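You operate a simulated robot arm through the tools that you are given. There is no shell and no other tool.

Carry out the task below with a simulated robot arm. There is one attempt and no reset: what you move stays moved.

Task
Take an ink rubbing of the orange flat sherd.
Fine: lay it on the red mat under the small paper, ink the dabber in the tin and dab till the whole pattern shows; dabber back, tin shut. Set down upright: cloth dabber.

It is judged by the outcome, as a careful person would: the job done as asked, and still so three seconds after it is handed in. It fails if anything else is knocked over, pushed out of place, dropped, spilled or broken. Flat cloth is picked up by pressing the open fingertips on it (5 to 10 N) and closing them slowly along it; thin cloth reads only 2 to 8 mm in the jaws.

Robot
A 5-joint arm with a two-finger parallel gripper, fixed in place. Base frame: the origin is at the foot of the arm, x ahead of it, y to its left, z up; the work surface is at about z = 740. Lengths are in mm, angles in rad, forces in N, time in s.
It reaches about 1134 mm from its shoulder. Its first joint turns from -2.601 to 2.601 rad. Payload 1.57 kg.
The tool frame sits at the grasp point between the pads (the TCP): z along the fingers, y along the line on which they close. The tips reach 30 mm beyond it. Largest opening 110 mm; finger width 24, thickness 12; the body of the gripper, 48 by 112 mm, starts 78 mm behind the TCP.
Orientation is told as [roll, pitch, yaw] about the base's x, y, z axes, in that order, counted from this pose: with the fingers straight down and closing along the base's y, the tool's x points along the base's -x, its y along +y and its z along -z.

Tools
- The arm moves only by the tool play_rows. Its arguments are lists of equal length, an entry for each row: "delta_pos": the shift along the base's x, y, z in mm, a list of three; "rotation": the turn, a rotation vector about the base's x, y, z in rad, a list of three; "jaw": the closure, from 0 (fully open) to 1 (shut). In form: {"delta_pos": [[x, y, z], ...], "rotation": [[ax, ay, az], ...], "jaw": [jaw, ...]}. A call has 1 to 20 rows; each row is the pose to reach, as a shift and turn from the pose commanded when the call began. A row lasts 0.2 s, in which the tool goes at most 50 mm and 0.15 rad; a call with a longer step from one row to the next is refused whole, and so is a gripper value outside its range. A pose out of reach is approached as far as the arm can. The call stops where the force on the tool passes 40 N (or 10 N more than at its start, if that is more) or the arm is blocked; 0.2 s more then pass. Each finger travels about 72 mm/s and halts on what it meets, pressing with about 43 N; the grip force reading is that of the motor and also rises with nothing between the fingers. The clock runs only during rows and for 0.2 s after the last one: add rows that repeat a pose to give the fingers time. It gives the time, the measured TCP pose, the force on the tool (base axes), the opening and the grip force at its end, in the units of the frame above (readings bear some noise), with the torque about the TCP (base axes, N m) and any sound that the robot's microphone picked up.
- Cameras (640 x 400 px; columns grow to the right, rows downward): "scene" is fixed at [399.5, 499.1, 1469.4]; the picture's right is [-0.96, -0.28, 0.00], its down [-0.14, 0.48, -0.87] and it looks along [0.24, -0.83, -0.50] (base axes); focal length 321 px, centre (320, 200). "wrist" rides on the gripper at [70, 16, -141] in the tool frame; the picture's right is [-0.23, 0.97, 0.00], its down [-0.85, -0.20, -0.48] and it looks along [-0.47, -0.11, 0.88] (tool axes); focal length 222 px, centre (320, 200). There is no depth. A picture from a camera that has moved, and an enlarged one, comes with that camera's place and axes in the base frame and with its lens.
- capture(camera): a new picture of that camera. It takes no simulated time.
- raise_lower(by): slides the trunk up (or, below 0, down) by that many mm; the arm rides with it, the base frame stays. It gives what a move gives, with no picture.
- close_up(camera, box): a new picture of the part [left, top, right, bottom] of that camera's present view, enlarged. It takes no simulated time.
- finish_job(): hands the job in; it is judged then, once.

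Places have to be worked out from the pictures, the camera data and where the tool is seen. Open the gripper and draw the arm clear of the work before you hand the job in, unless the task says otherwise.

The tools are called after "Request:" by a JSON object that holds its "method" and its "body". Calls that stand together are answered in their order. play_rows: Moves the arm, as the interface text tells. Its arguments: {"type":"object","properties":{"delta_pos":{"type":"array","items":{"type":"array","items":{"type":"number"}}},"rotation":{"type":"array","items":{"type":"array","items":{"type":"number"}}},"jaw":{"type":"array","items":{"type":"number"}}},"required":["delta_pos","rotation","jaw"]} The other tools are called the same way: raise_lower (by) slides the trunk up or down; capture (camera) takes a picture; close_up (camera, box) takes an enlarged picture of a part of a camera's view; finish_job () hands the job in.

At the start:

```text
time_s: 0.0
tool_pos: [358.3, -555.3, 1052.6]
tool_rot: [-0.001, 0.001, 0.0]
force: [0.1, 0.1, 0.3]
moment: [-0.05, -0.01, 0.01]
grip_width: 110.1
finger_force: 0.0
trunk travel left (down, up): [-786.0, 184.0]
```

scene: 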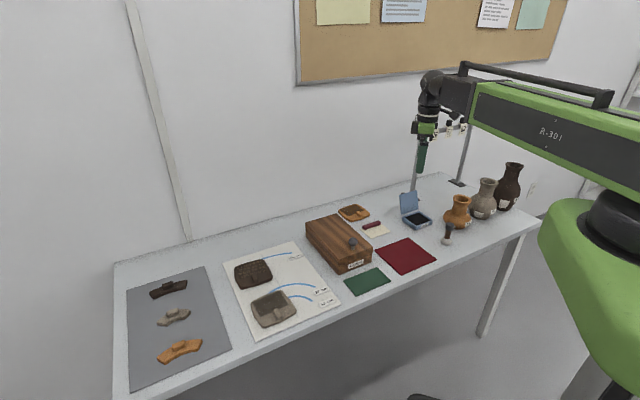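
wrist: 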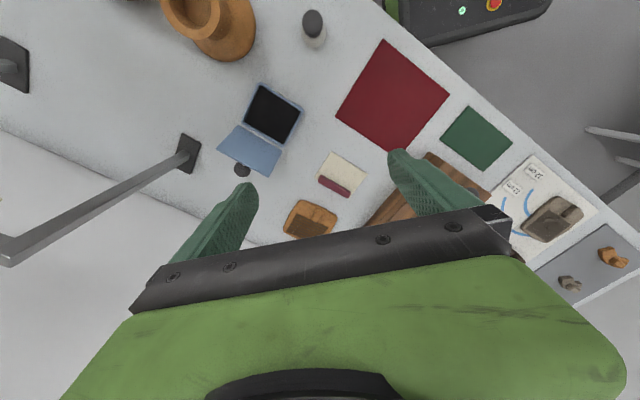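

I'll begin with enlarged views to identify everything on the table.

Request:
{"method": "close_up", "body": {"camera": "scene", "box": [300, 150, 540, 300]}}

Request:
{"method": "close_up", "body": {"camera": "scene", "box": [110, 230, 350, 390]}}

Request:
{"method": "close_up", "body": {"camera": "wrist", "box": [200, 0, 520, 250]}}

```text
2.67 times, centred on (420, 225) of scene
camera zoom: at [399.5, 499.1, 1469.4], right [-0.96, -0.28, 0.0], down [-0.14, 0.48, -0.87], along [0.24, -0.83, -0.5], focal length 856 px, centre (53, 133)
```

zoom: 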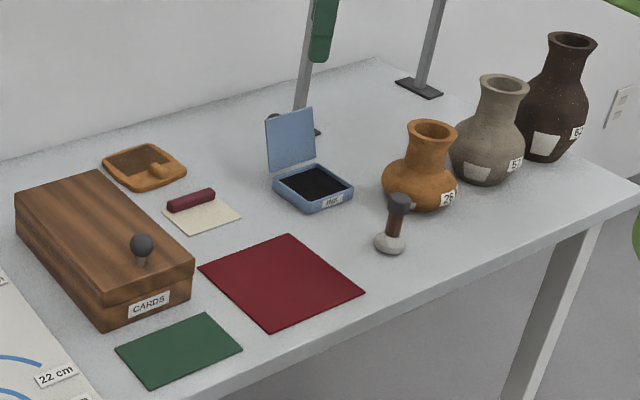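

```text
2.50 times, centred on (230, 310) of scene
camera zoom: at [399.5, 499.1, 1469.4], right [-0.96, -0.28, 0.0], down [-0.14, 0.48, -0.87], along [0.24, -0.83, -0.5], focal length 802 px, centre (545, -75)
```

zoom: 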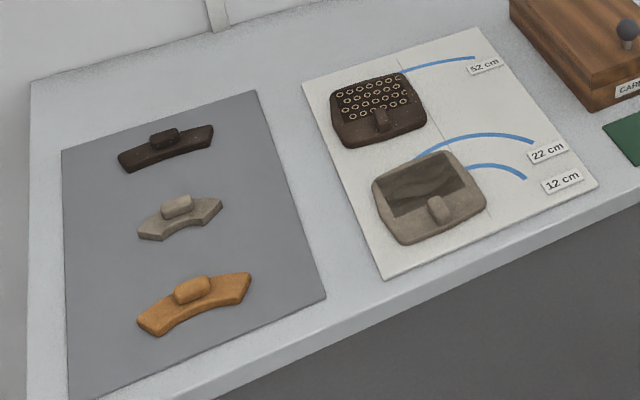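

```text
1.60 times, centred on (360, 125) of wrist
camera zoom: at [288.5, -539.9, 1193.2], right [0.23, 0.97, 0.0], down [0.85, -0.2, 0.48], along [0.47, -0.11, -0.88], focal length 355 px, centre (256, 320)
```

zoom: 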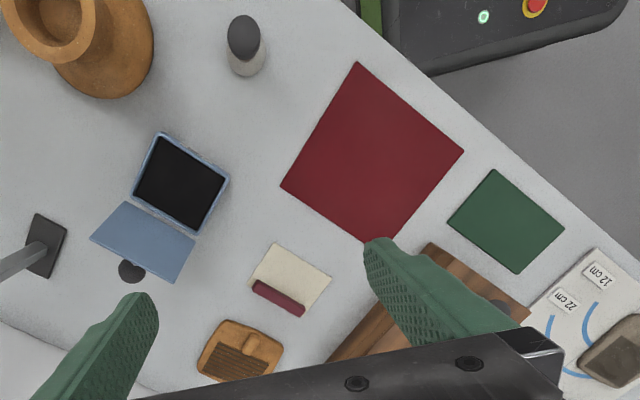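

The table runs diagonally in the base frame. The orange flat sherd is near (575, -635), the paper near (478, -542), the mat centre near (352, -418), the tin near (322, -645) and the dabber near (228, -532). I'll lower the wrist camera for a better look at the sherd and the paper.

Request:
{"method": "play_rows", "body": {"delta_pos": [[20, -2, -30], [40, -4, -60], [62, -5, -92], [62, -5, -92]], "rotation": [[0, 0, 0], [0, 0, 0], [0, 0, 0], [0, 0, 0]], "jaw": [0, 0, 0, 0]}}

Request:
{"method": "capture", "body": {"camera": "wrist"}}

Request:
{"method": "close_up", "body": {"camera": "wrist", "box": [220, 120, 420, 245]}}

```text
time_s: 1.0
tool_pos: [416.1, -559.6, 1051.9]
tool_rot: [-0.001, 0.0, 0.0]
force: [0.1, 0.5, 0.7]
moment: [-0.01, -0.04, 0.01]
grip_width: 110.2
finger_force: 0.1
out of reach, approached as far as the arm can: row 1, 2, 3, 4
trunk travel left (down, up): [-786.0, 184.0]
```

```text
taken
camera wrist: at [347.1, -544.3, 1193.2], right [0.23, 0.97, 0.0], down [0.85, -0.2, 0.48], along [0.47, -0.11, -0.88], focal length 222 px, centre (320, 200)
```

wrist: 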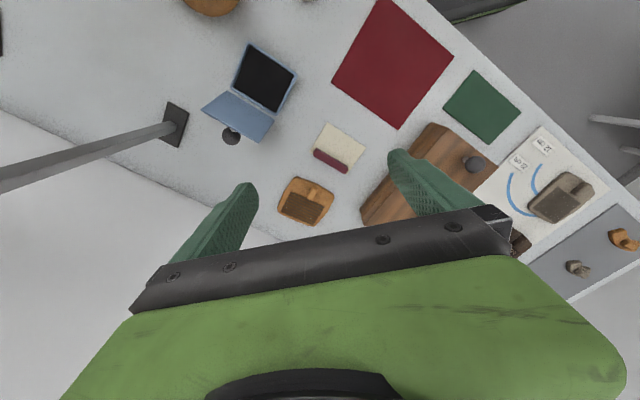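

```text
3.20 times, centred on (320, 182) of wrist
camera zoom: at [347.1, -544.3, 1193.2], right [0.23, 0.97, 0.0], down [0.85, -0.2, 0.48], along [0.47, -0.11, -0.88], focal length 711 px, centre (320, 256)
```

zoom: 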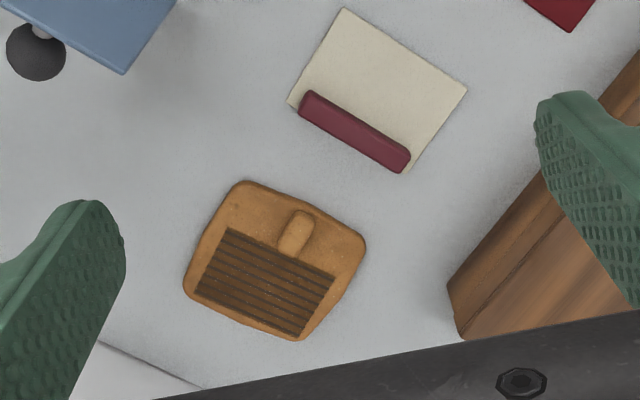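

The arm couldn't go lower at this trunk height, so I'll slide the trunk down. The tool stays well above the table.

Request:
{"method": "raise_lower", "body": {"by": -150}}

Request:
{"method": "capture", "body": {"camera": "wrist"}}

Request:
{"method": "capture", "body": {"camera": "scene"}}

```text
time_s: 2.8
tool_pos: [416.2, -560.3, 901.7]
tool_rot: [-0.003, 0.002, 0.0]
force: [-0.1, 0.1, 0.1]
moment: [-0.03, 0.01, -0.01]
grip_width: 110.1
finger_force: 0.1
trunk travel left (down, up): [-636.0, 334.0]
```

```text
taken
camera wrist: at [347.0, -544.3, 1043.2], right [0.23, 0.97, 0.0], down [0.85, -0.2, 0.48], along [0.47, -0.11, -0.88], focal length 222 px, centre (320, 200)
```

wrist: 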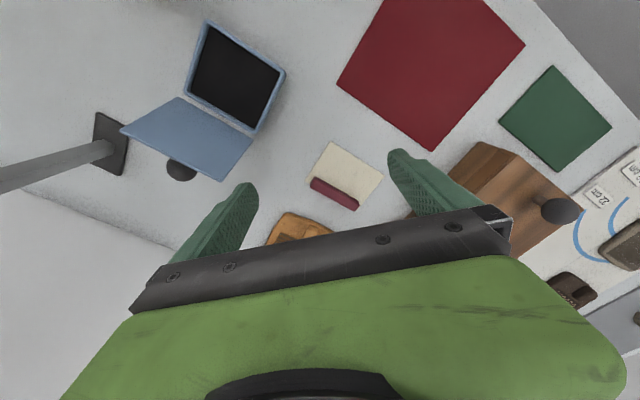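

```text
taken
```

scene: 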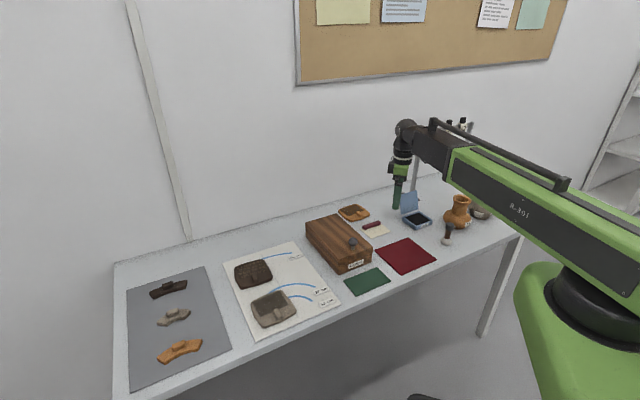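

Next I'll lift, turn the tool by about -42° to line up with the table, and centre over the sherd and paper. After that I'll lower the trunk further so the arm can reach the table.

Request:
{"method": "play_rows", "body": {"delta_pos": [[16, 5, 30], [32, 10, 60], [48, 15, 90], [64, 20, 120], [79, 25, 130], [79, 25, 130]], "rotation": [[0, 0, -0.145], [0, 0, -0.29], [0, 0, -0.435], [0, 0, -0.58], [0, 0, -0.73], [0, 0, -0.73]], "jaw": [0, 0, 0, 0, 0, 0]}}

Request:
{"method": "raise_lower", "body": {"by": -180}}

Request:
{"method": "capture", "body": {"camera": "wrist"}}

Request:
{"method": "capture", "body": {"camera": "scene"}}

```text
time_s: 4.2
tool_pos: [498.3, -529.7, 902.6]
tool_rot: [-0.001, 0.001, -0.734]
force: [0.4, -0.4, 0.4]
moment: [0.04, -0.01, 0.02]
grip_width: 110.4
finger_force: 0.1
out of reach, approached as far as the arm can: row 1, 2, 3, 4, 5, 6
trunk travel left (down, up): [-636.0, 334.0]
```

```text
time_s: 5.4
tool_pos: [495.0, -529.7, 786.9]
tool_rot: [-0.014, -0.003, -0.732]
force: [-7.5, 9.4, 31.8]
moment: [-1.22, 1.16, -0.65]
grip_width: 107.6
finger_force: 0.0
trunk travel left (down, up): [-517.0, 453.0]
stopped: the force on the tool passed its limit at 212 N (the readings are from after the stop); the commanded pose is now the measured one
```

```text
taken
camera wrist: at [454.7, -470.6, 926.9], right [0.82, 0.57, -0.01], down [0.51, -0.71, 0.48], along [0.27, -0.4, -0.88], focal length 222 px, centre (320, 200)
```

wrist: 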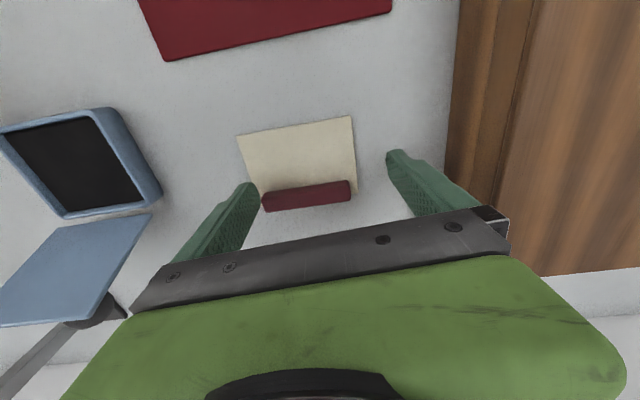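

```text
taken
```

scene: 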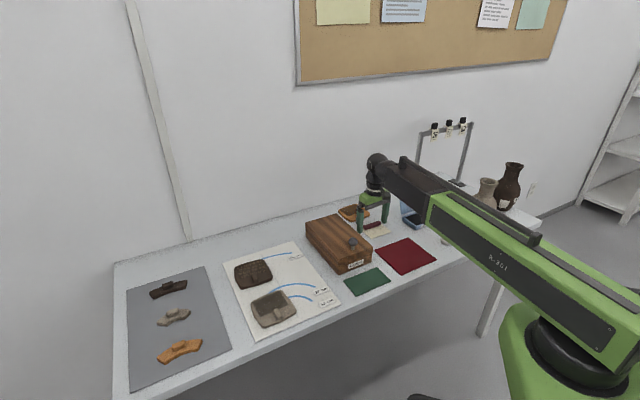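

The arm did not rise as I commanded, so the trunk seems to be the only way to change height. The lowering ended in a contact with the tool at z ≈ 787. I'll look closely before moving.

Request:
{"method": "close_up", "body": {"camera": "wrist", "box": [160, 100, 480, 300]}}

Request:
{"method": "close_up", "body": {"camera": "scene", "box": [320, 140, 480, 260]}}

```text
2.00 times, centred on (320, 200) of wrist
camera zoom: at [454.7, -470.6, 926.9], right [0.82, 0.57, -0.01], down [0.51, -0.71, 0.48], along [0.27, -0.4, -0.88], focal length 444 px, centre (320, 200)
```

zoom: 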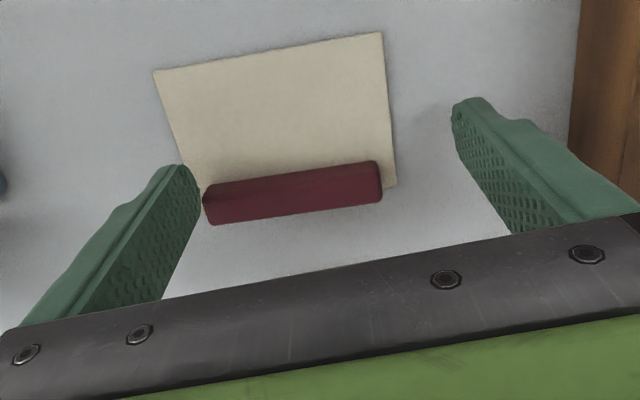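

```text
3.33 times, centred on (400, 200) of scene
camera zoom: at [399.5, 499.1, 1469.4], right [-0.96, -0.28, 0.0], down [-0.14, 0.48, -0.87], along [0.24, -0.83, -0.5], focal length 1070 px, centre (53, 200)
```

zoom: 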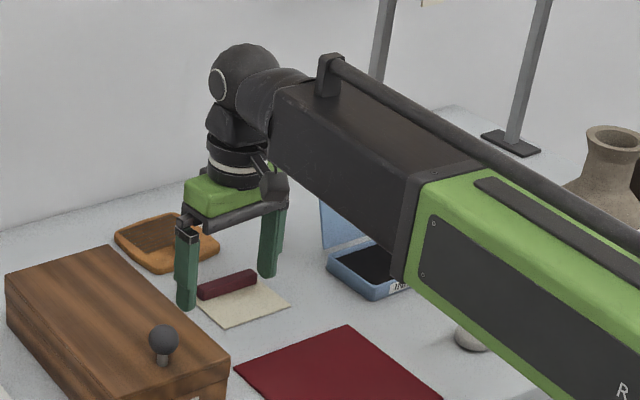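

The torque places the contact at about (466, -577), so the left fingertip came down on the end of the paper's red bar. Nothing looks displaced. I'll lift the trunk off it.

Request:
{"method": "raise_lower", "body": {"by": 40}}

Request:
{"method": "capture", "body": {"camera": "wrist"}}

Request:
{"method": "close_up", "body": {"camera": "scene", "box": [320, 140, 480, 260]}}

```text
time_s: 6.3
tool_pos: [498.3, -531.4, 823.6]
tool_rot: [-0.011, -0.005, -0.729]
force: [-0.4, 0.7, -0.7]
moment: [-0.01, -0.03, -0.02]
grip_width: 110.0
finger_force: 0.1
trunk travel left (down, up): [-557.0, 413.0]
```

```text
taken
camera wrist: at [456.9, -473.2, 964.4], right [0.82, 0.57, -0.01], down [0.51, -0.71, 0.48], along [0.27, -0.4, -0.87], focal length 222 px, centre (320, 200)
```

wrist: 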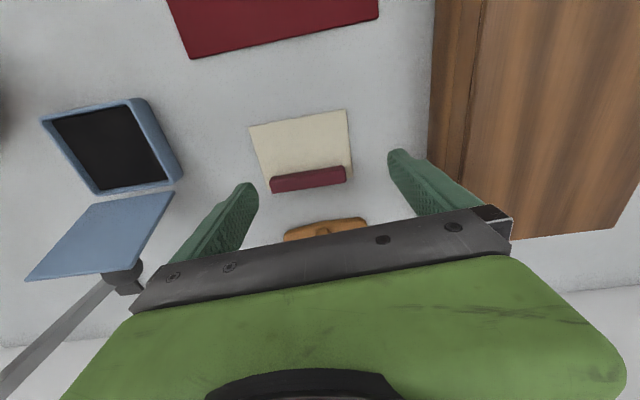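

```text
3.33 times, centred on (400, 200) of scene
camera zoom: at [399.5, 499.1, 1469.4], right [-0.96, -0.28, 0.0], down [-0.14, 0.48, -0.87], along [0.24, -0.83, -0.5], focal length 1070 px, centre (53, 200)
```

zoom: 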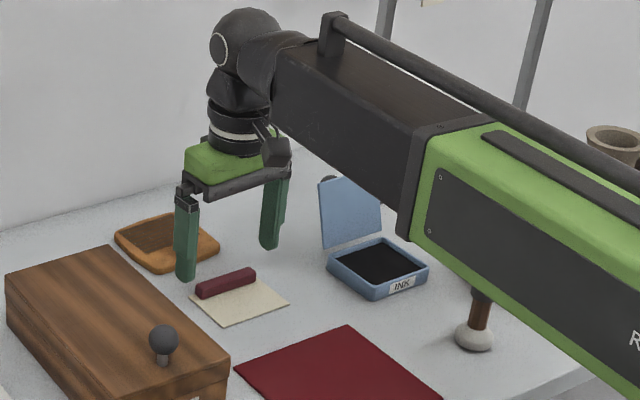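

The bar and paper look undisturbed. I'll test whether a pure z move works and also correct the small residual tilt.

Request:
{"method": "play_rows", "body": {"delta_pos": [[0, 0, 10], [0, 0, 20], [0, 0, 20]], "rotation": [[0.011, 0.005, 0], [0.011, 0.005, 0], [0.011, 0.005, 0]], "jaw": [0, 0, 0]}}

Request:
{"method": "play_rows", "body": {"delta_pos": [[0, 0, 0], [0, 0, 0]], "rotation": [[0, 0, 0], [0, 0, 0]], "jaw": [0, 0]}}

```text
time_s: 7.1
tool_pos: [497.6, -531.5, 824.3]
tool_rot: [-0.008, 0.007, -0.73]
force: [0.1, -0.8, 0.5]
moment: [0.02, -0.02, 0.0]
grip_width: 109.9
finger_force: 0.0
out of reach, approached as far as the arm can: row 1, 2, 3
trunk travel left (down, up): [-557.0, 413.0]
```

```text
time_s: 7.7
tool_pos: [497.6, -531.8, 825.5]
tool_rot: [-0.007, 0.008, -0.729]
force: [-0.2, -0.1, 0.5]
moment: [0.01, 0.0, -0.02]
grip_width: 110.0
finger_force: 0.0
trunk travel left (down, up): [-557.0, 413.0]
```

Height is controlled by the trunk only. I'll back the tool toward the robot so the wrist camera sees the sherd and paper clearly.

Request:
{"method": "raise_lower", "body": {"by": 60}}

Request:
{"method": "play_rows", "body": {"delta_pos": [[-15, 17, 0], [-30, 35, 0], [-40, 45, 0], [-40, 45, 0]], "rotation": [[0, 0, 0], [0, 0, 0], [0, 0, 0], [0, 0, 0]], "jaw": [0, 0, 0, 0]}}

Request:
{"method": "capture", "body": {"camera": "wrist"}}

Request:
{"method": "close_up", "body": {"camera": "wrist", "box": [220, 90, 400, 240]}}

```text
time_s: 8.7
tool_pos: [496.3, -532.7, 883.8]
tool_rot: [-0.007, 0.007, -0.731]
force: [0.1, -0.9, 0.1]
moment: [-0.01, -0.01, -0.01]
grip_width: 110.0
finger_force: 0.1
trunk travel left (down, up): [-617.0, 353.0]
```

```text
time_s: 9.7
tool_pos: [456.1, -488.0, 884.5]
tool_rot: [-0.008, 0.007, -0.733]
force: [-0.2, 0.1, -1.0]
moment: [0.02, -0.02, 0.01]
grip_width: 110.2
finger_force: 0.1
trunk travel left (down, up): [-617.0, 353.0]
```

```text
taken
camera wrist: at [416.7, -430.6, 1025.4], right [0.82, 0.57, -0.01], down [0.51, -0.72, 0.47], along [0.27, -0.39, -0.88], focal length 222 px, centre (320, 200)
```

wrist: 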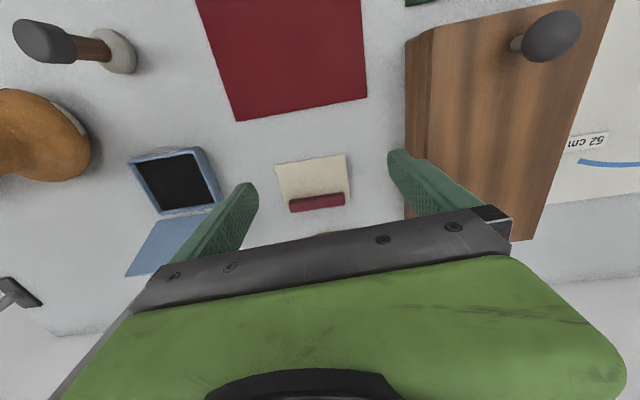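

```text
2.67 times, centred on (310, 165) of wrist
camera zoom: at [416.7, -430.6, 1025.4], right [0.82, 0.57, -0.01], down [0.51, -0.72, 0.47], along [0.27, -0.39, -0.88], focal length 592 px, centre (347, 293)
```

zoom: 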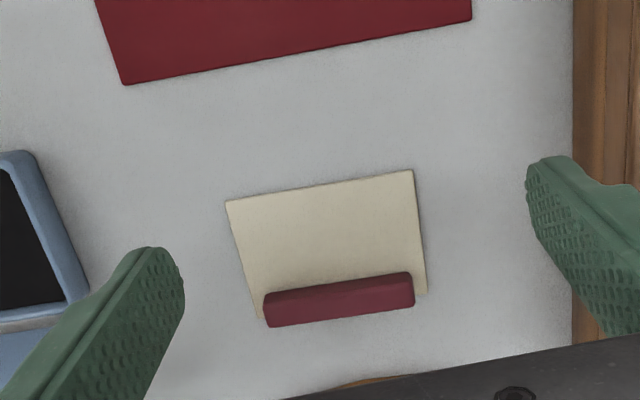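

The paper measures about 94 x 70 mm at roughly 45°, with its bar along the wall-side edge. Now I'll move forward to inspect the orange sherd between the fingers.

Request:
{"method": "play_rows", "body": {"delta_pos": [[30, -30, 0], [60, -60, 0], [90, -90, 0], [90, -90, 0]], "rotation": [[0, 0, 0], [0, 0, 0], [0, 0, 0], [0, 0, 0]], "jaw": [0, 0, 0, 0]}}

Request:
{"method": "close_up", "body": {"camera": "wrist", "box": [220, 100, 420, 240]}}

Request:
{"method": "capture", "body": {"camera": "wrist"}}

```text
time_s: 10.7
tool_pos: [545.7, -577.6, 885.4]
tool_rot: [-0.007, 0.009, -0.731]
force: [-0.2, 0.1, 0.2]
moment: [0.02, -0.02, 0.02]
grip_width: 110.1
finger_force: 0.0
trunk travel left (down, up): [-617.0, 353.0]
```

```text
2.86 times, centred on (320, 170) of wrist
camera zoom: at [506.9, -519.9, 1025.3], right [0.82, 0.57, -0.01], down [0.51, -0.72, 0.47], along [0.27, -0.39, -0.88], focal length 635 px, centre (320, 286)
```

zoom: 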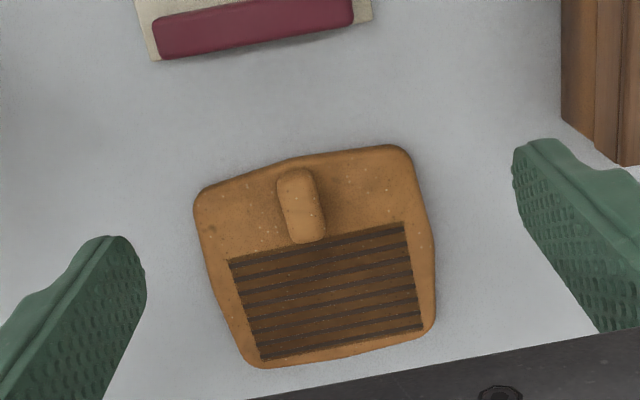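

```text
taken
camera wrist: at [506.9, -519.9, 1025.3], right [0.82, 0.57, -0.01], down [0.51, -0.72, 0.47], along [0.27, -0.39, -0.88], focal length 222 px, centre (320, 200)
```

wrist: 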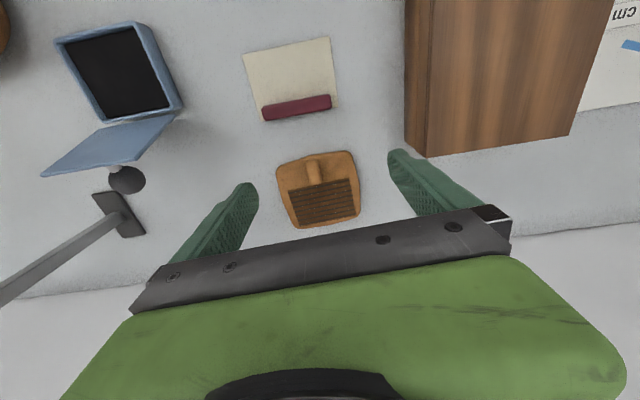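

The sherd is about 93 x 90 mm, with a knob near (558, -609) and a ribbed window of about 85 x 58 mm. I'll half close the jaws, move above the knob and lower partway to check alignment.

Request:
{"method": "play_rows", "body": {"delta_pos": [[6, -16, 0], [12, -32, 0], [12, -32, 0], [12, -32, 0]], "rotation": [[0, 0, 0], [0, 0, 0], [0, 0, 0], [0, 0, 0]], "jaw": [0.3, 0.6, 0.6, 0.6]}}

Request:
{"method": "raise_lower", "body": {"by": -65}}

Request:
{"method": "capture", "body": {"camera": "wrist"}}

Request:
{"method": "close_up", "body": {"camera": "scene", "box": [320, 160, 420, 235]}}

```text
time_s: 11.7
tool_pos: [559.0, -607.0, 885.0]
tool_rot: [-0.007, 0.007, -0.732]
force: [0.4, 0.7, -0.4]
moment: [0.0, 0.01, -0.03]
grip_width: 43.9
finger_force: 0.1
trunk travel left (down, up): [-617.0, 353.0]
```

```text
time_s: 12.7
tool_pos: [559.4, -607.2, 819.5]
tool_rot: [-0.007, 0.008, -0.73]
force: [0.2, 0.2, -0.1]
moment: [-0.02, 0.03, 0.0]
grip_width: 44.0
finger_force: 0.1
trunk travel left (down, up): [-552.0, 418.0]
```

```text
taken
camera wrist: at [519.4, -550.6, 960.4], right [0.82, 0.57, -0.01], down [0.51, -0.72, 0.47], along [0.27, -0.39, -0.88], focal length 222 px, centre (320, 200)
```

wrist: 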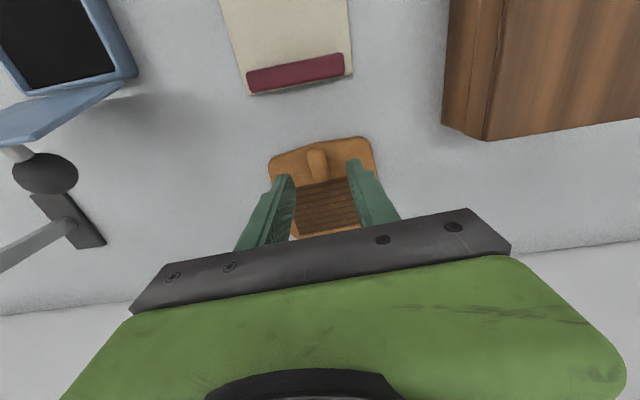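

```text
5.33 times, centred on (370, 198) of scene
camera zoom: at [399.5, 499.1, 1469.4], right [-0.96, -0.28, 0.0], down [-0.14, 0.48, -0.87], along [0.24, -0.83, -0.5], focal length 1712 px, centre (53, 213)
```

zoom: 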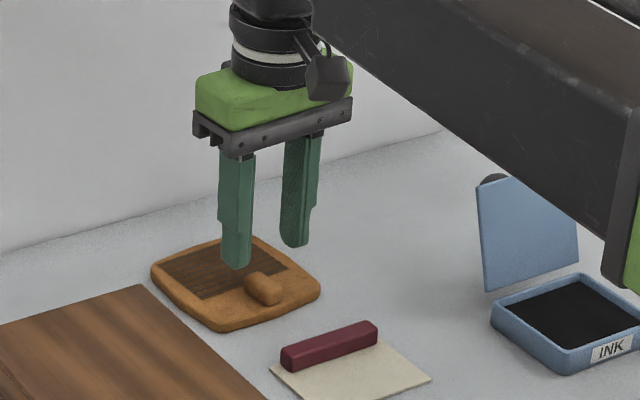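

Checking the knob position between the fingers in an enlarged view.

Request:
{"method": "close_up", "body": {"camera": "wrist", "box": [250, 120, 410, 250]}}

```text
3.08 times, centred on (330, 185) of wrist
camera zoom: at [519.4, -550.6, 960.4], right [0.82, 0.57, -0.01], down [0.51, -0.72, 0.47], along [0.27, -0.39, -0.88], focal length 684 px, centre (289, 246)
```

zoom: 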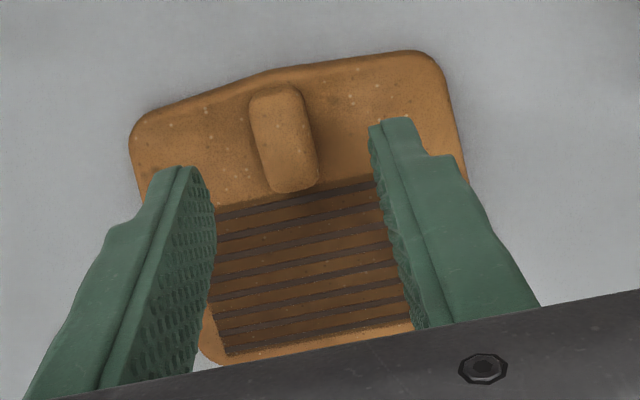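

The knob sits about 2-3 mm off the finger centre line. I'll adjust and descend in steps.

Request:
{"method": "play_rows", "body": {"delta_pos": [[-2.2, -2, 0], [-2.2, -2, 0]], "rotation": [[0, 0, 0.005], [0, 0, 0.005]], "jaw": [0.6, 0.6]}}

Request:
{"method": "raise_lower", "body": {"by": -30}}

Request:
{"method": "raise_lower", "body": {"by": -3}}

Request:
{"method": "close_up", "body": {"camera": "wrist", "box": [250, 100, 410, 230]}}

Request:
{"method": "close_up", "body": {"camera": "scene", "box": [330, 190, 390, 235]}}

```text
time_s: 13.3
tool_pos: [557.8, -610.9, 819.1]
tool_rot: [-0.006, 0.009, -0.727]
force: [0.8, -0.3, 0.0]
moment: [0.02, 0.0, -0.01]
grip_width: 44.0
finger_force: 0.1
trunk travel left (down, up): [-552.0, 418.0]
```

```text
time_s: 14.1
tool_pos: [558.0, -610.2, 788.9]
tool_rot: [-0.008, 0.007, -0.726]
force: [-0.7, -0.4, 0.1]
moment: [0.0, 0.02, -0.01]
grip_width: 44.1
finger_force: 0.1
trunk travel left (down, up): [-522.0, 448.0]
```

```text
time_s: 14.6
tool_pos: [558.0, -611.5, 786.6]
tool_rot: [-0.009, 0.007, -0.728]
force: [0.6, -0.2, 0.1]
moment: [0.0, -0.01, -0.05]
grip_width: 43.8
finger_force: 0.1
trunk travel left (down, up): [-519.0, 451.0]
```

```text
3.08 times, centred on (330, 165) of wrist
camera zoom: at [517.5, -553.2, 927.4], right [0.82, 0.58, -0.01], down [0.51, -0.72, 0.47], along [0.27, -0.39, -0.88], focal length 684 px, centre (289, 308)
```

zoom: 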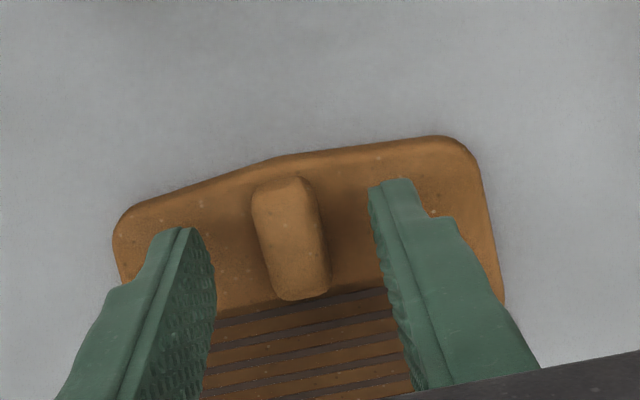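

```text
8.89 times, centred on (360, 212) of scene
camera zoom: at [399.5, 499.1, 1469.4], right [-0.96, -0.28, 0.0], down [-0.14, 0.48, -0.87], along [0.24, -0.83, -0.5], focal length 2853 px, centre (-36, 89)
```

zoom: 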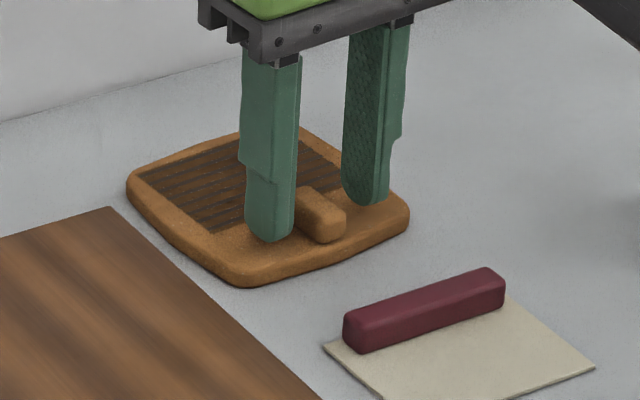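

Fingers straddle the knob. I'll go slightly lower in small steps.

Request:
{"method": "raise_lower", "body": {"by": -2}}

Request:
{"method": "raise_lower", "body": {"by": -2}}

Request:
{"method": "close_up", "body": {"camera": "scene", "box": [340, 195, 385, 229]}}

```text
time_s: 15.1
tool_pos: [558.0, -610.2, 785.3]
tool_rot: [-0.007, 0.006, -0.727]
force: [-0.6, 0.2, -0.2]
moment: [-0.02, -0.05, 0.0]
grip_width: 44.4
finger_force: 0.1
trunk travel left (down, up): [-517.0, 453.0]
```

```text
time_s: 15.6
tool_pos: [556.7, -609.9, 782.6]
tool_rot: [-0.008, 0.008, -0.725]
force: [0.8, -0.2, 0.7]
moment: [0.0, 0.03, -0.04]
grip_width: 44.0
finger_force: 0.1
trunk travel left (down, up): [-515.0, 455.0]
```

```text
11.76 times, centred on (362, 212) of scene
camera zoom: at [399.5, 499.1, 1469.4], right [-0.96, -0.28, 0.0], down [-0.14, 0.48, -0.87], along [0.24, -0.83, -0.5], focal length 3776 px, centre (-180, 59)
```

zoom: 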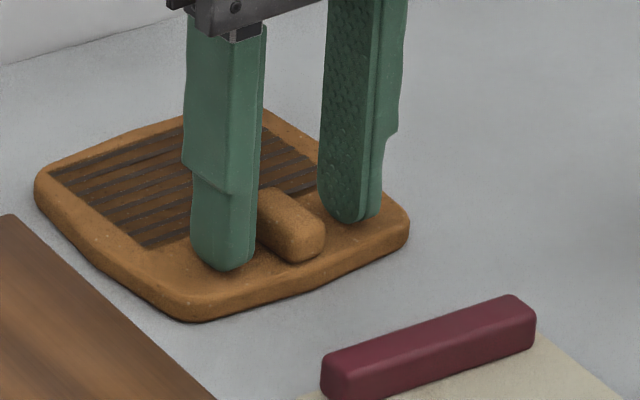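

Tips are just above the sherd face, so I'll close slowly on the knob.

Request:
{"method": "play_rows", "body": {"delta_pos": [[0, 0, 0], [0, 0, 0], [0, 0, 0], [0, 0, 0], [0, 0, 0], [0, 0, 0]], "rotation": [[0, 0, 0], [0, 0, 0], [0, 0, 0], [0, 0, 0], [0, 0, 0], [0, 0, 0]], "jaw": [0.7, 0.8, 0.86, 0.93, 1, 1]}}

Request:
{"method": "raise_lower", "body": {"by": 8}}

Request:
{"method": "close_up", "body": {"camera": "wrist", "box": [250, 100, 410, 230]}}

Request:
{"method": "close_up", "body": {"camera": "scene", "box": [330, 185, 390, 230]}}

```text
time_s: 17.0
tool_pos: [557.3, -610.9, 783.1]
tool_rot: [-0.007, 0.007, -0.725]
force: [0.0, 0.8, 0.4]
moment: [0.08, -0.04, 0.01]
grip_width: 16.0
finger_force: 31.7
trunk travel left (down, up): [-515.0, 455.0]
```

```text
time_s: 17.6
tool_pos: [558.8, -609.7, 789.7]
tool_rot: [-0.007, 0.006, -0.725]
force: [0.0, -0.1, -1.9]
moment: [0.03, 0.0, 0.04]
grip_width: 16.4
finger_force: 32.2
trunk travel left (down, up): [-523.0, 447.0]
```

```text
3.08 times, centred on (330, 165) of wrist
camera zoom: at [517.6, -553.3, 931.3], right [0.82, 0.58, -0.01], down [0.51, -0.72, 0.47], along [0.27, -0.39, -0.88], focal length 684 px, centre (289, 308)
```

zoom: 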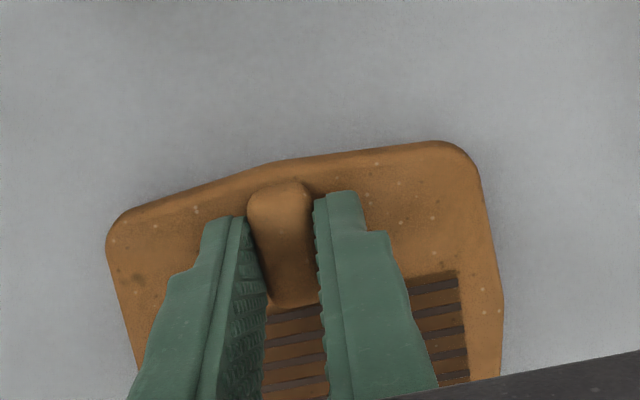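

```text
8.89 times, centred on (360, 208) of scene
camera zoom: at [399.5, 499.1, 1469.4], right [-0.96, -0.28, 0.0], down [-0.14, 0.48, -0.87], along [0.24, -0.83, -0.5], focal length 2853 px, centre (-36, 133)
```

zoom: 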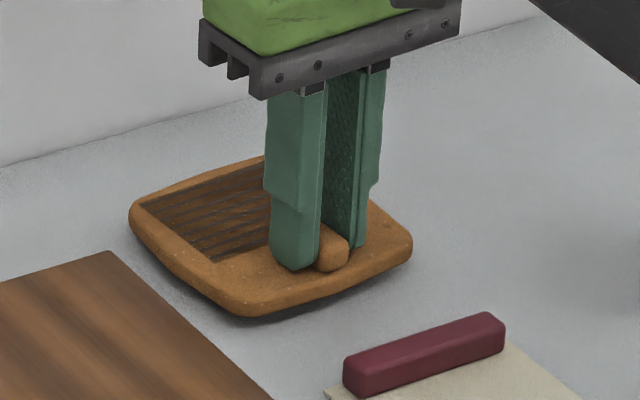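

The sherd is held (about 2 N). I'll lift it clear, then carry it toward the mat.

Request:
{"method": "raise_lower", "body": {"by": 52}}

Request:
{"method": "play_rows", "body": {"delta_pos": [[-8, 7, 0], [-24, 22, 0], [-42, 38, 0], [-60, 54, 0], [-78, 71, 0], [-96, 87, 0], [-114, 103, 0], [-132, 120, 0], [-150, 136, 0], [-168, 152, 0], [-186, 169, 0], [-204, 185, 0], [-220, 200, 0], [-227, 206, 0], [-227, 206, 0]], "rotation": [[0, 0, 0], [0, 0, 0], [0, 0, 0], [0, 0, 0], [0, 0, 0], [0, 0, 0], [0, 0, 0], [0, 0, 0], [0, 0, 0], [0, 0, 0], [0, 0, 0], [0, 0, 0], [0, 0, 0], [0, 0, 0], [0, 0, 0]], "jaw": [1, 1, 1, 1, 1, 1, 1, 1, 1, 1, 1, 1, 1, 1, 1]}}

Request:
{"method": "capture", "body": {"camera": "wrist"}}

Request:
{"method": "capture", "body": {"camera": "scene"}}

```text
time_s: 18.5
tool_pos: [558.4, -609.9, 842.3]
tool_rot: [-0.007, 0.007, -0.726]
force: [-0.4, -0.5, -1.6]
moment: [0.08, 0.01, -0.03]
grip_width: 16.2
finger_force: 31.7
trunk travel left (down, up): [-575.0, 395.0]
```

```text
time_s: 21.7
tool_pos: [350.0, -429.0, 842.1]
tool_rot: [-0.005, 0.01, -0.727]
force: [0.3, 1.5, -1.5]
moment: [-0.02, 0.06, -0.03]
grip_width: 16.4
finger_force: 32.1
out of reach, approached as far as the arm can: row 13, 14, 15
trunk travel left (down, up): [-575.0, 395.0]
```

```text
taken
camera wrist: at [309.0, -371.0, 983.5], right [0.82, 0.58, -0.01], down [0.51, -0.72, 0.47], along [0.27, -0.39, -0.88], focal length 222 px, centre (320, 200)
```

wrist: 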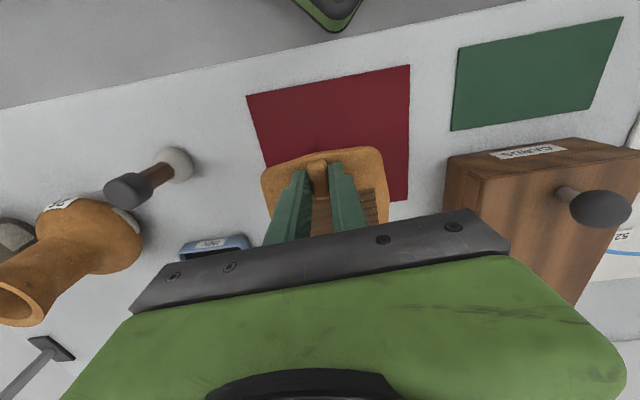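

```text
taken
```

scene: 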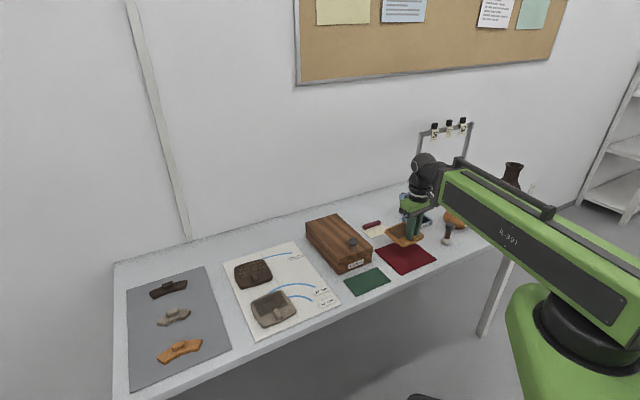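

The arm's minimum radius (about 554 mm straight down) stops me short of the mat centre. I'll set the sherd down here with the far edge slightly overhanging, then regrip with the tool tilted inward to bring it fully onto the mat.

Request:
{"method": "raise_lower", "body": {"by": -50}}

Request:
{"method": "close_up", "body": {"camera": "scene", "box": [350, 190, 450, 265]}}

Request:
{"method": "capture", "body": {"camera": "wrist"}}

```text
time_s: 22.6
tool_pos: [348.6, -428.4, 791.8]
tool_rot: [-0.007, 0.008, -0.727]
force: [0.0, -0.3, -1.5]
moment: [0.06, 0.04, 0.03]
grip_width: 16.3
finger_force: 31.2
trunk travel left (down, up): [-525.0, 445.0]
```

```text
5.33 times, centred on (400, 228) of scene
camera zoom: at [399.5, 499.1, 1469.4], right [-0.96, -0.28, 0.0], down [-0.14, 0.48, -0.87], along [0.24, -0.83, -0.5], focal length 1712 px, centre (-107, 53)
```

zoom: 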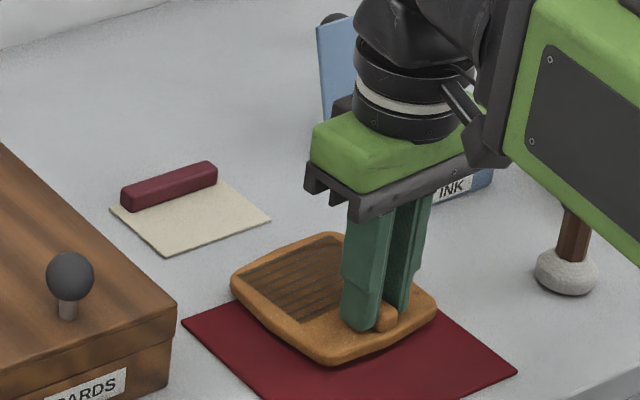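

```text
taken
camera wrist: at [309.0, -371.0, 933.5], right [0.82, 0.58, -0.01], down [0.51, -0.72, 0.47], along [0.27, -0.39, -0.88], focal length 222 px, centre (320, 200)
```

wrist: 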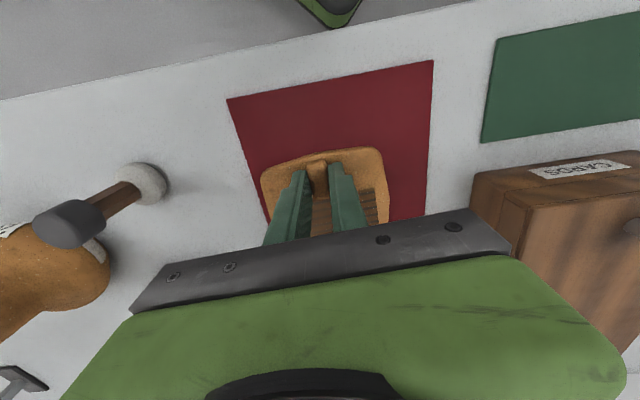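

Lowering in small steps until contact.

Request:
{"method": "raise_lower", "body": {"by": -4}}

Request:
{"method": "raise_lower", "body": {"by": -2}}

Request:
{"method": "raise_lower", "body": {"by": -1}}

```text
time_s: 23.2
tool_pos: [348.4, -427.4, 789.2]
tool_rot: [-0.007, 0.008, -0.727]
force: [-0.3, -0.5, -0.8]
moment: [0.04, -0.02, 0.01]
grip_width: 16.2
finger_force: 31.8
trunk travel left (down, up): [-521.0, 449.0]
```

```text
time_s: 23.7
tool_pos: [349.9, -429.4, 787.3]
tool_rot: [-0.008, 0.009, -0.727]
force: [0.1, -0.1, 2.5]
moment: [-0.03, -0.34, -0.05]
grip_width: 16.4
finger_force: 31.8
trunk travel left (down, up): [-519.0, 451.0]
```

```text
time_s: 24.2
tool_pos: [348.4, -428.4, 785.5]
tool_rot: [-0.007, 0.006, -0.726]
force: [2.3, -4.1, 19.9]
moment: [-0.07, -0.2, -0.03]
grip_width: 16.5
finger_force: 31.8
trunk travel left (down, up): [-518.0, 452.0]
```

Sherd is resting on the mat. I'll release, rise slightly and tilt the tool about the closing line.

Request:
{"method": "play_rows", "body": {"delta_pos": [[0, 0, 0], [0, 0, 0], [0, 0, 0], [0, 0, 0]], "rotation": [[0, 0, 0], [0, 0, 0], [0, 0, 0], [0, 0, 0]], "jaw": [0.9, 0.8, 0.65, 0.65]}}

Request:
{"method": "raise_lower", "body": {"by": 5}}

Request:
{"method": "play_rows", "body": {"delta_pos": [[0, 0, 0], [0, 0, 0], [0, 0, 0], [0, 0, 0]], "rotation": [[0.07, 0.057, 0], [0.132, 0.107, 0], [0.17, 0.139, 0], [0.17, 0.139, 0]], "jaw": [0.65, 0.65, 0.65, 0.65]}}

Request:
{"method": "close_up", "body": {"camera": "scene", "box": [350, 190, 450, 265]}}

Request:
{"method": "capture", "body": {"camera": "wrist"}}

```text
time_s: 25.2
tool_pos: [350.2, -427.3, 785.2]
tool_rot: [-0.008, 0.007, -0.726]
force: [-1.7, -1.1, 2.3]
moment: [0.0, -0.02, 0.0]
grip_width: 37.5
finger_force: 0.0
trunk travel left (down, up): [-518.0, 452.0]
```

```text
time_s: 25.7
tool_pos: [348.8, -428.6, 790.0]
tool_rot: [-0.006, 0.009, -0.724]
force: [-0.2, 0.2, 0.2]
moment: [0.0, -0.03, 0.0]
grip_width: 38.5
finger_force: 0.2
trunk travel left (down, up): [-523.0, 447.0]
```

```text
time_s: 26.7
tool_pos: [350.1, -427.9, 796.8]
tool_rot: [0.031, 0.228, -0.721]
force: [-0.2, 0.4, 0.2]
moment: [-0.02, 0.01, 0.02]
grip_width: 38.5
finger_force: 0.0
out of reach, approached as far as the arm can: row 2, 3, 4
trunk travel left (down, up): [-523.0, 447.0]
```

```text
5.33 times, centred on (400, 228) of scene
camera zoom: at [399.5, 499.1, 1469.4], right [-0.96, -0.28, 0.0], down [-0.14, 0.48, -0.87], along [0.24, -0.83, -0.5], focal length 1712 px, centre (-107, 53)
```

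zoom: 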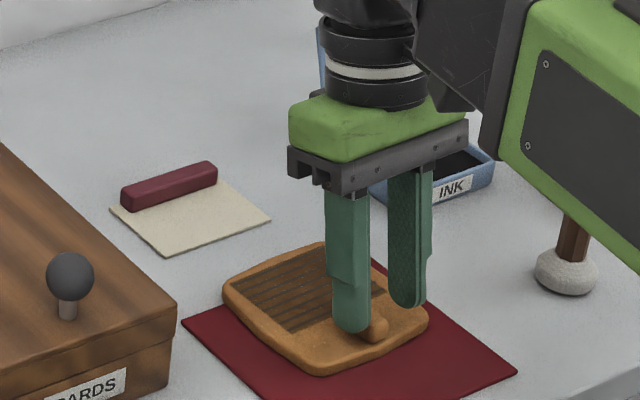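

```text
taken
camera wrist: at [329.5, -396.5, 949.6], right [0.81, 0.58, -0.02], down [0.56, -0.78, 0.27], along [0.14, -0.23, -0.96], focal length 222 px, centre (320, 200)
```

wrist: 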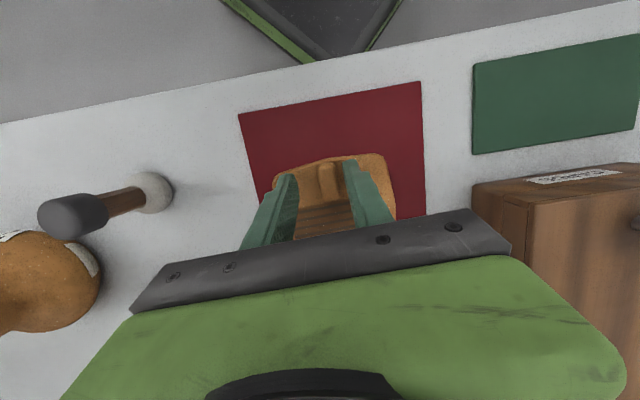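

The tilt of about 0.22 rad works and the wrist offset is about 280 mm. I'll shift slightly outward to centre the tilted fingers on the knob, then lower.

Request:
{"method": "play_rows", "body": {"delta_pos": [[2.5, -3, 0], [2.5, -3, 0]], "rotation": [[0, 0, 0], [0, 0, 0]], "jaw": [0.65, 0.65]}}

Request:
{"method": "raise_lower", "body": {"by": -7}}

Request:
{"method": "raise_lower", "body": {"by": -2}}

Request:
{"method": "close_up", "body": {"camera": "wrist", "box": [230, 100, 430, 250]}}

Request:
{"method": "close_up", "body": {"camera": "scene", "box": [370, 205, 430, 250]}}

```text
time_s: 27.3
tool_pos: [352.4, -431.2, 795.6]
tool_rot: [0.029, 0.227, -0.721]
force: [1.3, -0.3, -0.2]
moment: [-0.02, -0.04, 0.02]
grip_width: 38.6
finger_force: 0.0
trunk travel left (down, up): [-523.0, 447.0]
```

```text
time_s: 27.9
tool_pos: [353.2, -431.4, 789.6]
tool_rot: [0.028, 0.226, -0.721]
force: [0.0, 0.0, 0.9]
moment: [-0.02, 0.0, -0.02]
grip_width: 38.5
finger_force: 0.0
trunk travel left (down, up): [-516.0, 454.0]
```

```text
time_s: 28.4
tool_pos: [351.6, -430.9, 788.1]
tool_rot: [0.028, 0.226, -0.722]
force: [0.2, -0.2, 2.7]
moment: [-0.07, 0.01, 0.03]
grip_width: 38.3
finger_force: 0.1
trunk travel left (down, up): [-514.0, 456.0]
```

```text
2.67 times, centred on (330, 175) of wrist
camera zoom: at [332.5, -399.0, 940.6], right [0.81, 0.58, -0.02], down [0.56, -0.78, 0.27], along [0.14, -0.23, -0.96], focal length 592 px, centre (293, 267)
```

zoom: 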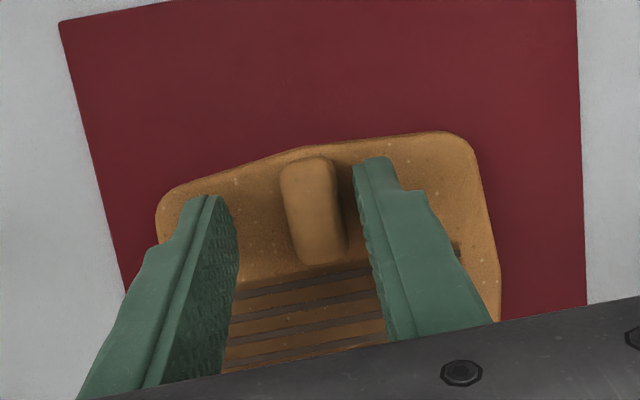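

```text
8.89 times, centred on (400, 228) of scene
camera zoom: at [399.5, 499.1, 1469.4], right [-0.96, -0.28, 0.0], down [-0.14, 0.48, -0.87], along [0.24, -0.83, -0.5], focal length 2853 px, centre (-391, -44)
```

zoom: 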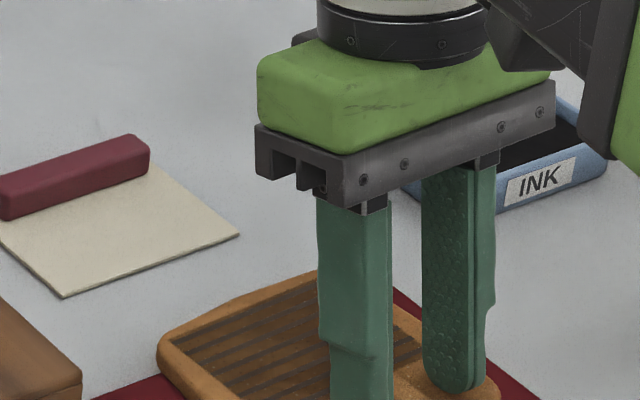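

Light touch on the sherd face; I'll raise 1 mm, regrip, lift slightly, slide about 22 mm inward and set down.

Request:
{"method": "raise_lower", "body": {"by": 1}}

Request:
{"method": "play_rows", "body": {"delta_pos": [[0, 0, 0], [0, 0, 0], [0, 0, 0], [0, 0, 0], [0, 0, 0], [0, 0, 0]], "rotation": [[0, 0, 0], [0, 0, 0], [0, 0, 0], [0, 0, 0], [0, 0, 0], [0, 0, 0]], "jaw": [0.75, 0.82, 0.88, 0.94, 1, 1]}}

Request:
{"method": "raise_lower", "body": {"by": 8}}

Request:
{"method": "play_rows", "body": {"delta_pos": [[-5, 6, 0], [-10, 12, 0], [-14, 17, 0], [-14, 17, 0], [-14, 17, 0]], "rotation": [[0, 0, 0], [0, 0, 0], [0, 0, 0], [0, 0, 0], [0, 0, 0]], "jaw": [1, 1, 1, 1, 1]}}

Request:
{"method": "capture", "body": {"camera": "wrist"}}

Request:
{"method": "close_up", "body": {"camera": "scene", "box": [350, 195, 450, 270]}}

```text
time_s: 28.9
tool_pos: [352.1, -430.9, 788.4]
tool_rot: [0.029, 0.225, -0.72]
force: [0.6, 0.3, -0.4]
moment: [0.02, 0.01, 0.03]
grip_width: 38.3
finger_force: 0.0
trunk travel left (down, up): [-515.0, 455.0]
```

```text
time_s: 30.3
tool_pos: [351.9, -432.1, 788.6]
tool_rot: [0.027, 0.226, -0.721]
force: [1.2, -2.1, 3.3]
moment: [-0.25, 0.07, 0.1]
grip_width: 16.4
finger_force: 31.8
trunk travel left (down, up): [-515.0, 455.0]
```

```text
time_s: 30.9
tool_pos: [351.0, -431.5, 795.8]
tool_rot: [0.03, 0.225, -0.721]
force: [-0.4, -0.2, -0.5]
moment: [0.02, 0.05, 0.01]
grip_width: 16.2
finger_force: 31.5
trunk travel left (down, up): [-523.0, 447.0]
```

```text
time_s: 32.1
tool_pos: [337.4, -413.6, 796.5]
tool_rot: [0.029, 0.227, -0.72]
force: [0.1, -0.2, -1.7]
moment: [0.05, 0.0, 0.02]
grip_width: 16.3
finger_force: 32.2
trunk travel left (down, up): [-523.0, 447.0]
```

```text
taken
camera wrist: at [318.1, -382.0, 949.5], right [0.81, 0.58, -0.02], down [0.56, -0.78, 0.27], along [0.14, -0.23, -0.96], focal length 222 px, centre (320, 200)
```

wrist: 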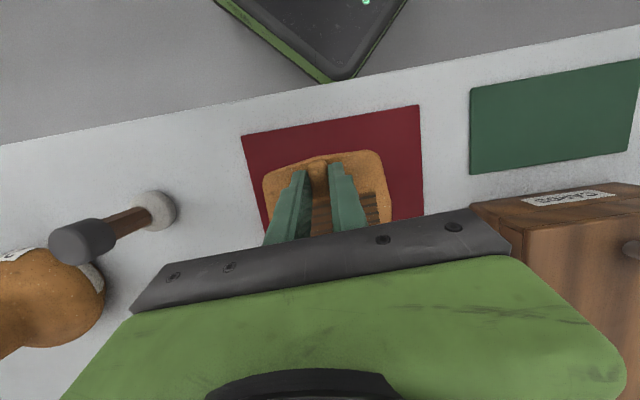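

```text
5.33 times, centred on (400, 232) of scene
camera zoom: at [399.5, 499.1, 1469.4], right [-0.96, -0.28, 0.0], down [-0.14, 0.48, -0.87], along [0.24, -0.83, -0.5], focal length 1712 px, centre (-107, 27)
```

zoom: 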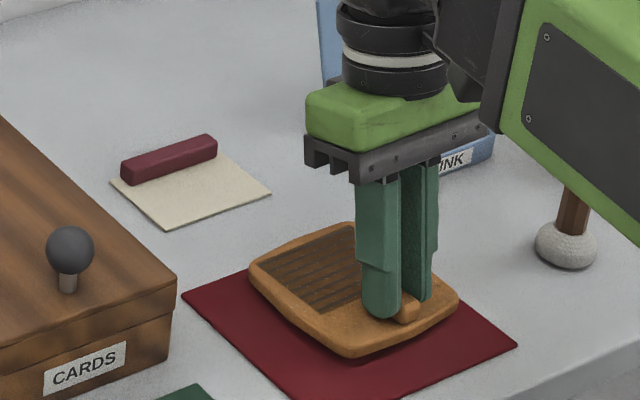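

By the wrist view the mat spans e from about -117 to 39 and n from about 481 to 621, so the sherd sits slightly far and left. I'll shift it about 12 mm further onto the mat and lower.

Request:
{"method": "play_rows", "body": {"delta_pos": [[-0.7, 6, 0], [-1.4, 12.7, 0], [-1.4, 12.7, 0], [-1.4, 12.7, 0]], "rotation": [[0, 0, 0], [0, 0, 0], [0, 0, 0], [0, 0, 0]], "jaw": [1, 1, 1, 1]}}

Request:
{"method": "raise_lower", "body": {"by": -6}}

Request:
{"method": "raise_lower", "body": {"by": -1}}

Request:
{"method": "raise_lower", "body": {"by": -1}}

```text
time_s: 33.1
tool_pos: [336.0, -400.4, 796.5]
tool_rot: [0.029, 0.226, -0.721]
force: [0.0, -0.4, -1.4]
moment: [0.02, 0.07, -0.02]
grip_width: 16.3
finger_force: 31.2
trunk travel left (down, up): [-523.0, 447.0]
```

```text
time_s: 33.6
tool_pos: [336.2, -401.3, 790.8]
tool_rot: [0.029, 0.225, -0.721]
force: [-0.6, 0.1, -1.1]
moment: [0.05, 0.04, 0.0]
grip_width: 16.5
finger_force: 31.6
trunk travel left (down, up): [-517.0, 453.0]
```

```text
time_s: 34.1
tool_pos: [335.2, -400.4, 789.7]
tool_rot: [0.029, 0.226, -0.721]
force: [0.4, 0.0, 1.5]
moment: [-0.15, 0.01, 0.03]
grip_width: 16.3
finger_force: 32.2
trunk travel left (down, up): [-516.0, 454.0]
```

```text
time_s: 34.7
tool_pos: [336.5, -400.0, 788.1]
tool_rot: [0.03, 0.225, -0.719]
force: [1.8, 0.9, 3.7]
moment: [-0.25, 0.05, 0.05]
grip_width: 16.4
finger_force: 31.4
trunk travel left (down, up): [-515.0, 455.0]
```

The sherd is down. I'll release, rise, and straighten the tool well clear to inspect.

Request:
{"method": "play_rows", "body": {"delta_pos": [[0, 0, 0], [0, 0, 0], [0, 0, 0], [0, 0, 0]], "rotation": [[0, 0, 0], [0, 0, 0], [0, 0, 0], [0, 0, 0]], "jaw": [0.92, 0.82, 0.65, 0.65]}}

Request:
{"method": "raise_lower", "body": {"by": 70}}

Request:
{"method": "capture", "body": {"camera": "wrist"}}

Request:
{"method": "close_up", "body": {"camera": "scene", "box": [350, 195, 450, 270]}}

```text
time_s: 35.7
tool_pos: [335.2, -400.5, 788.3]
tool_rot: [0.029, 0.226, -0.72]
force: [0.2, -0.4, 0.5]
moment: [-0.01, 0.0, 0.0]
grip_width: 38.6
finger_force: 0.1
trunk travel left (down, up): [-515.0, 455.0]
```

```text
time_s: 36.7
tool_pos: [336.3, -402.0, 858.6]
tool_rot: [0.029, 0.226, -0.722]
force: [0.4, 0.1, -0.3]
moment: [0.02, 0.0, 0.03]
grip_width: 38.6
finger_force: 0.0
trunk travel left (down, up): [-585.0, 385.0]
```

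```text
taken
camera wrist: at [316.4, -368.9, 1011.5], right [0.81, 0.58, -0.02], down [0.56, -0.78, 0.27], along [0.14, -0.23, -0.96], focal length 222 px, centre (320, 200)
```

wrist: 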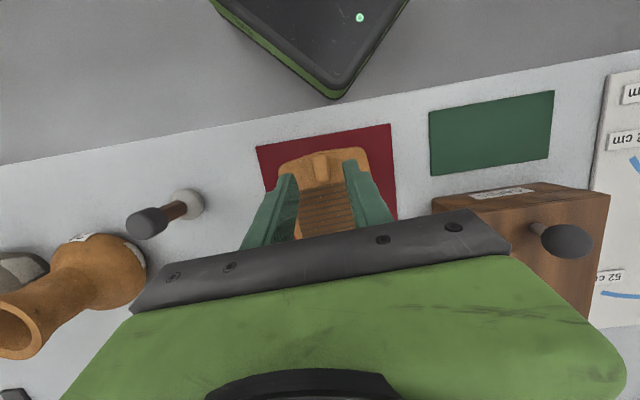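

```text
5.33 times, centred on (400, 232) of scene
camera zoom: at [399.5, 499.1, 1469.4], right [-0.96, -0.28, 0.0], down [-0.14, 0.48, -0.87], along [0.24, -0.83, -0.5], focal length 1712 px, centre (-107, 27)
```

zoom: 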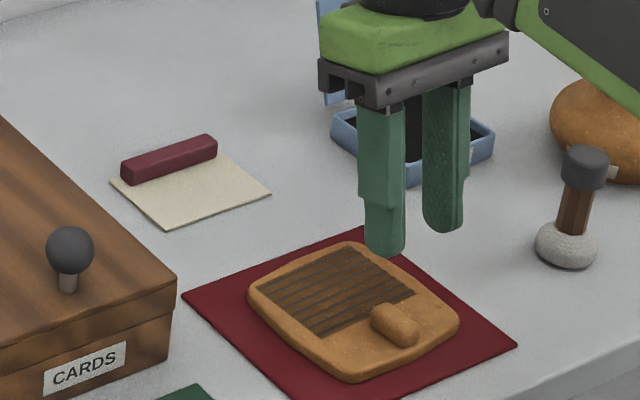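

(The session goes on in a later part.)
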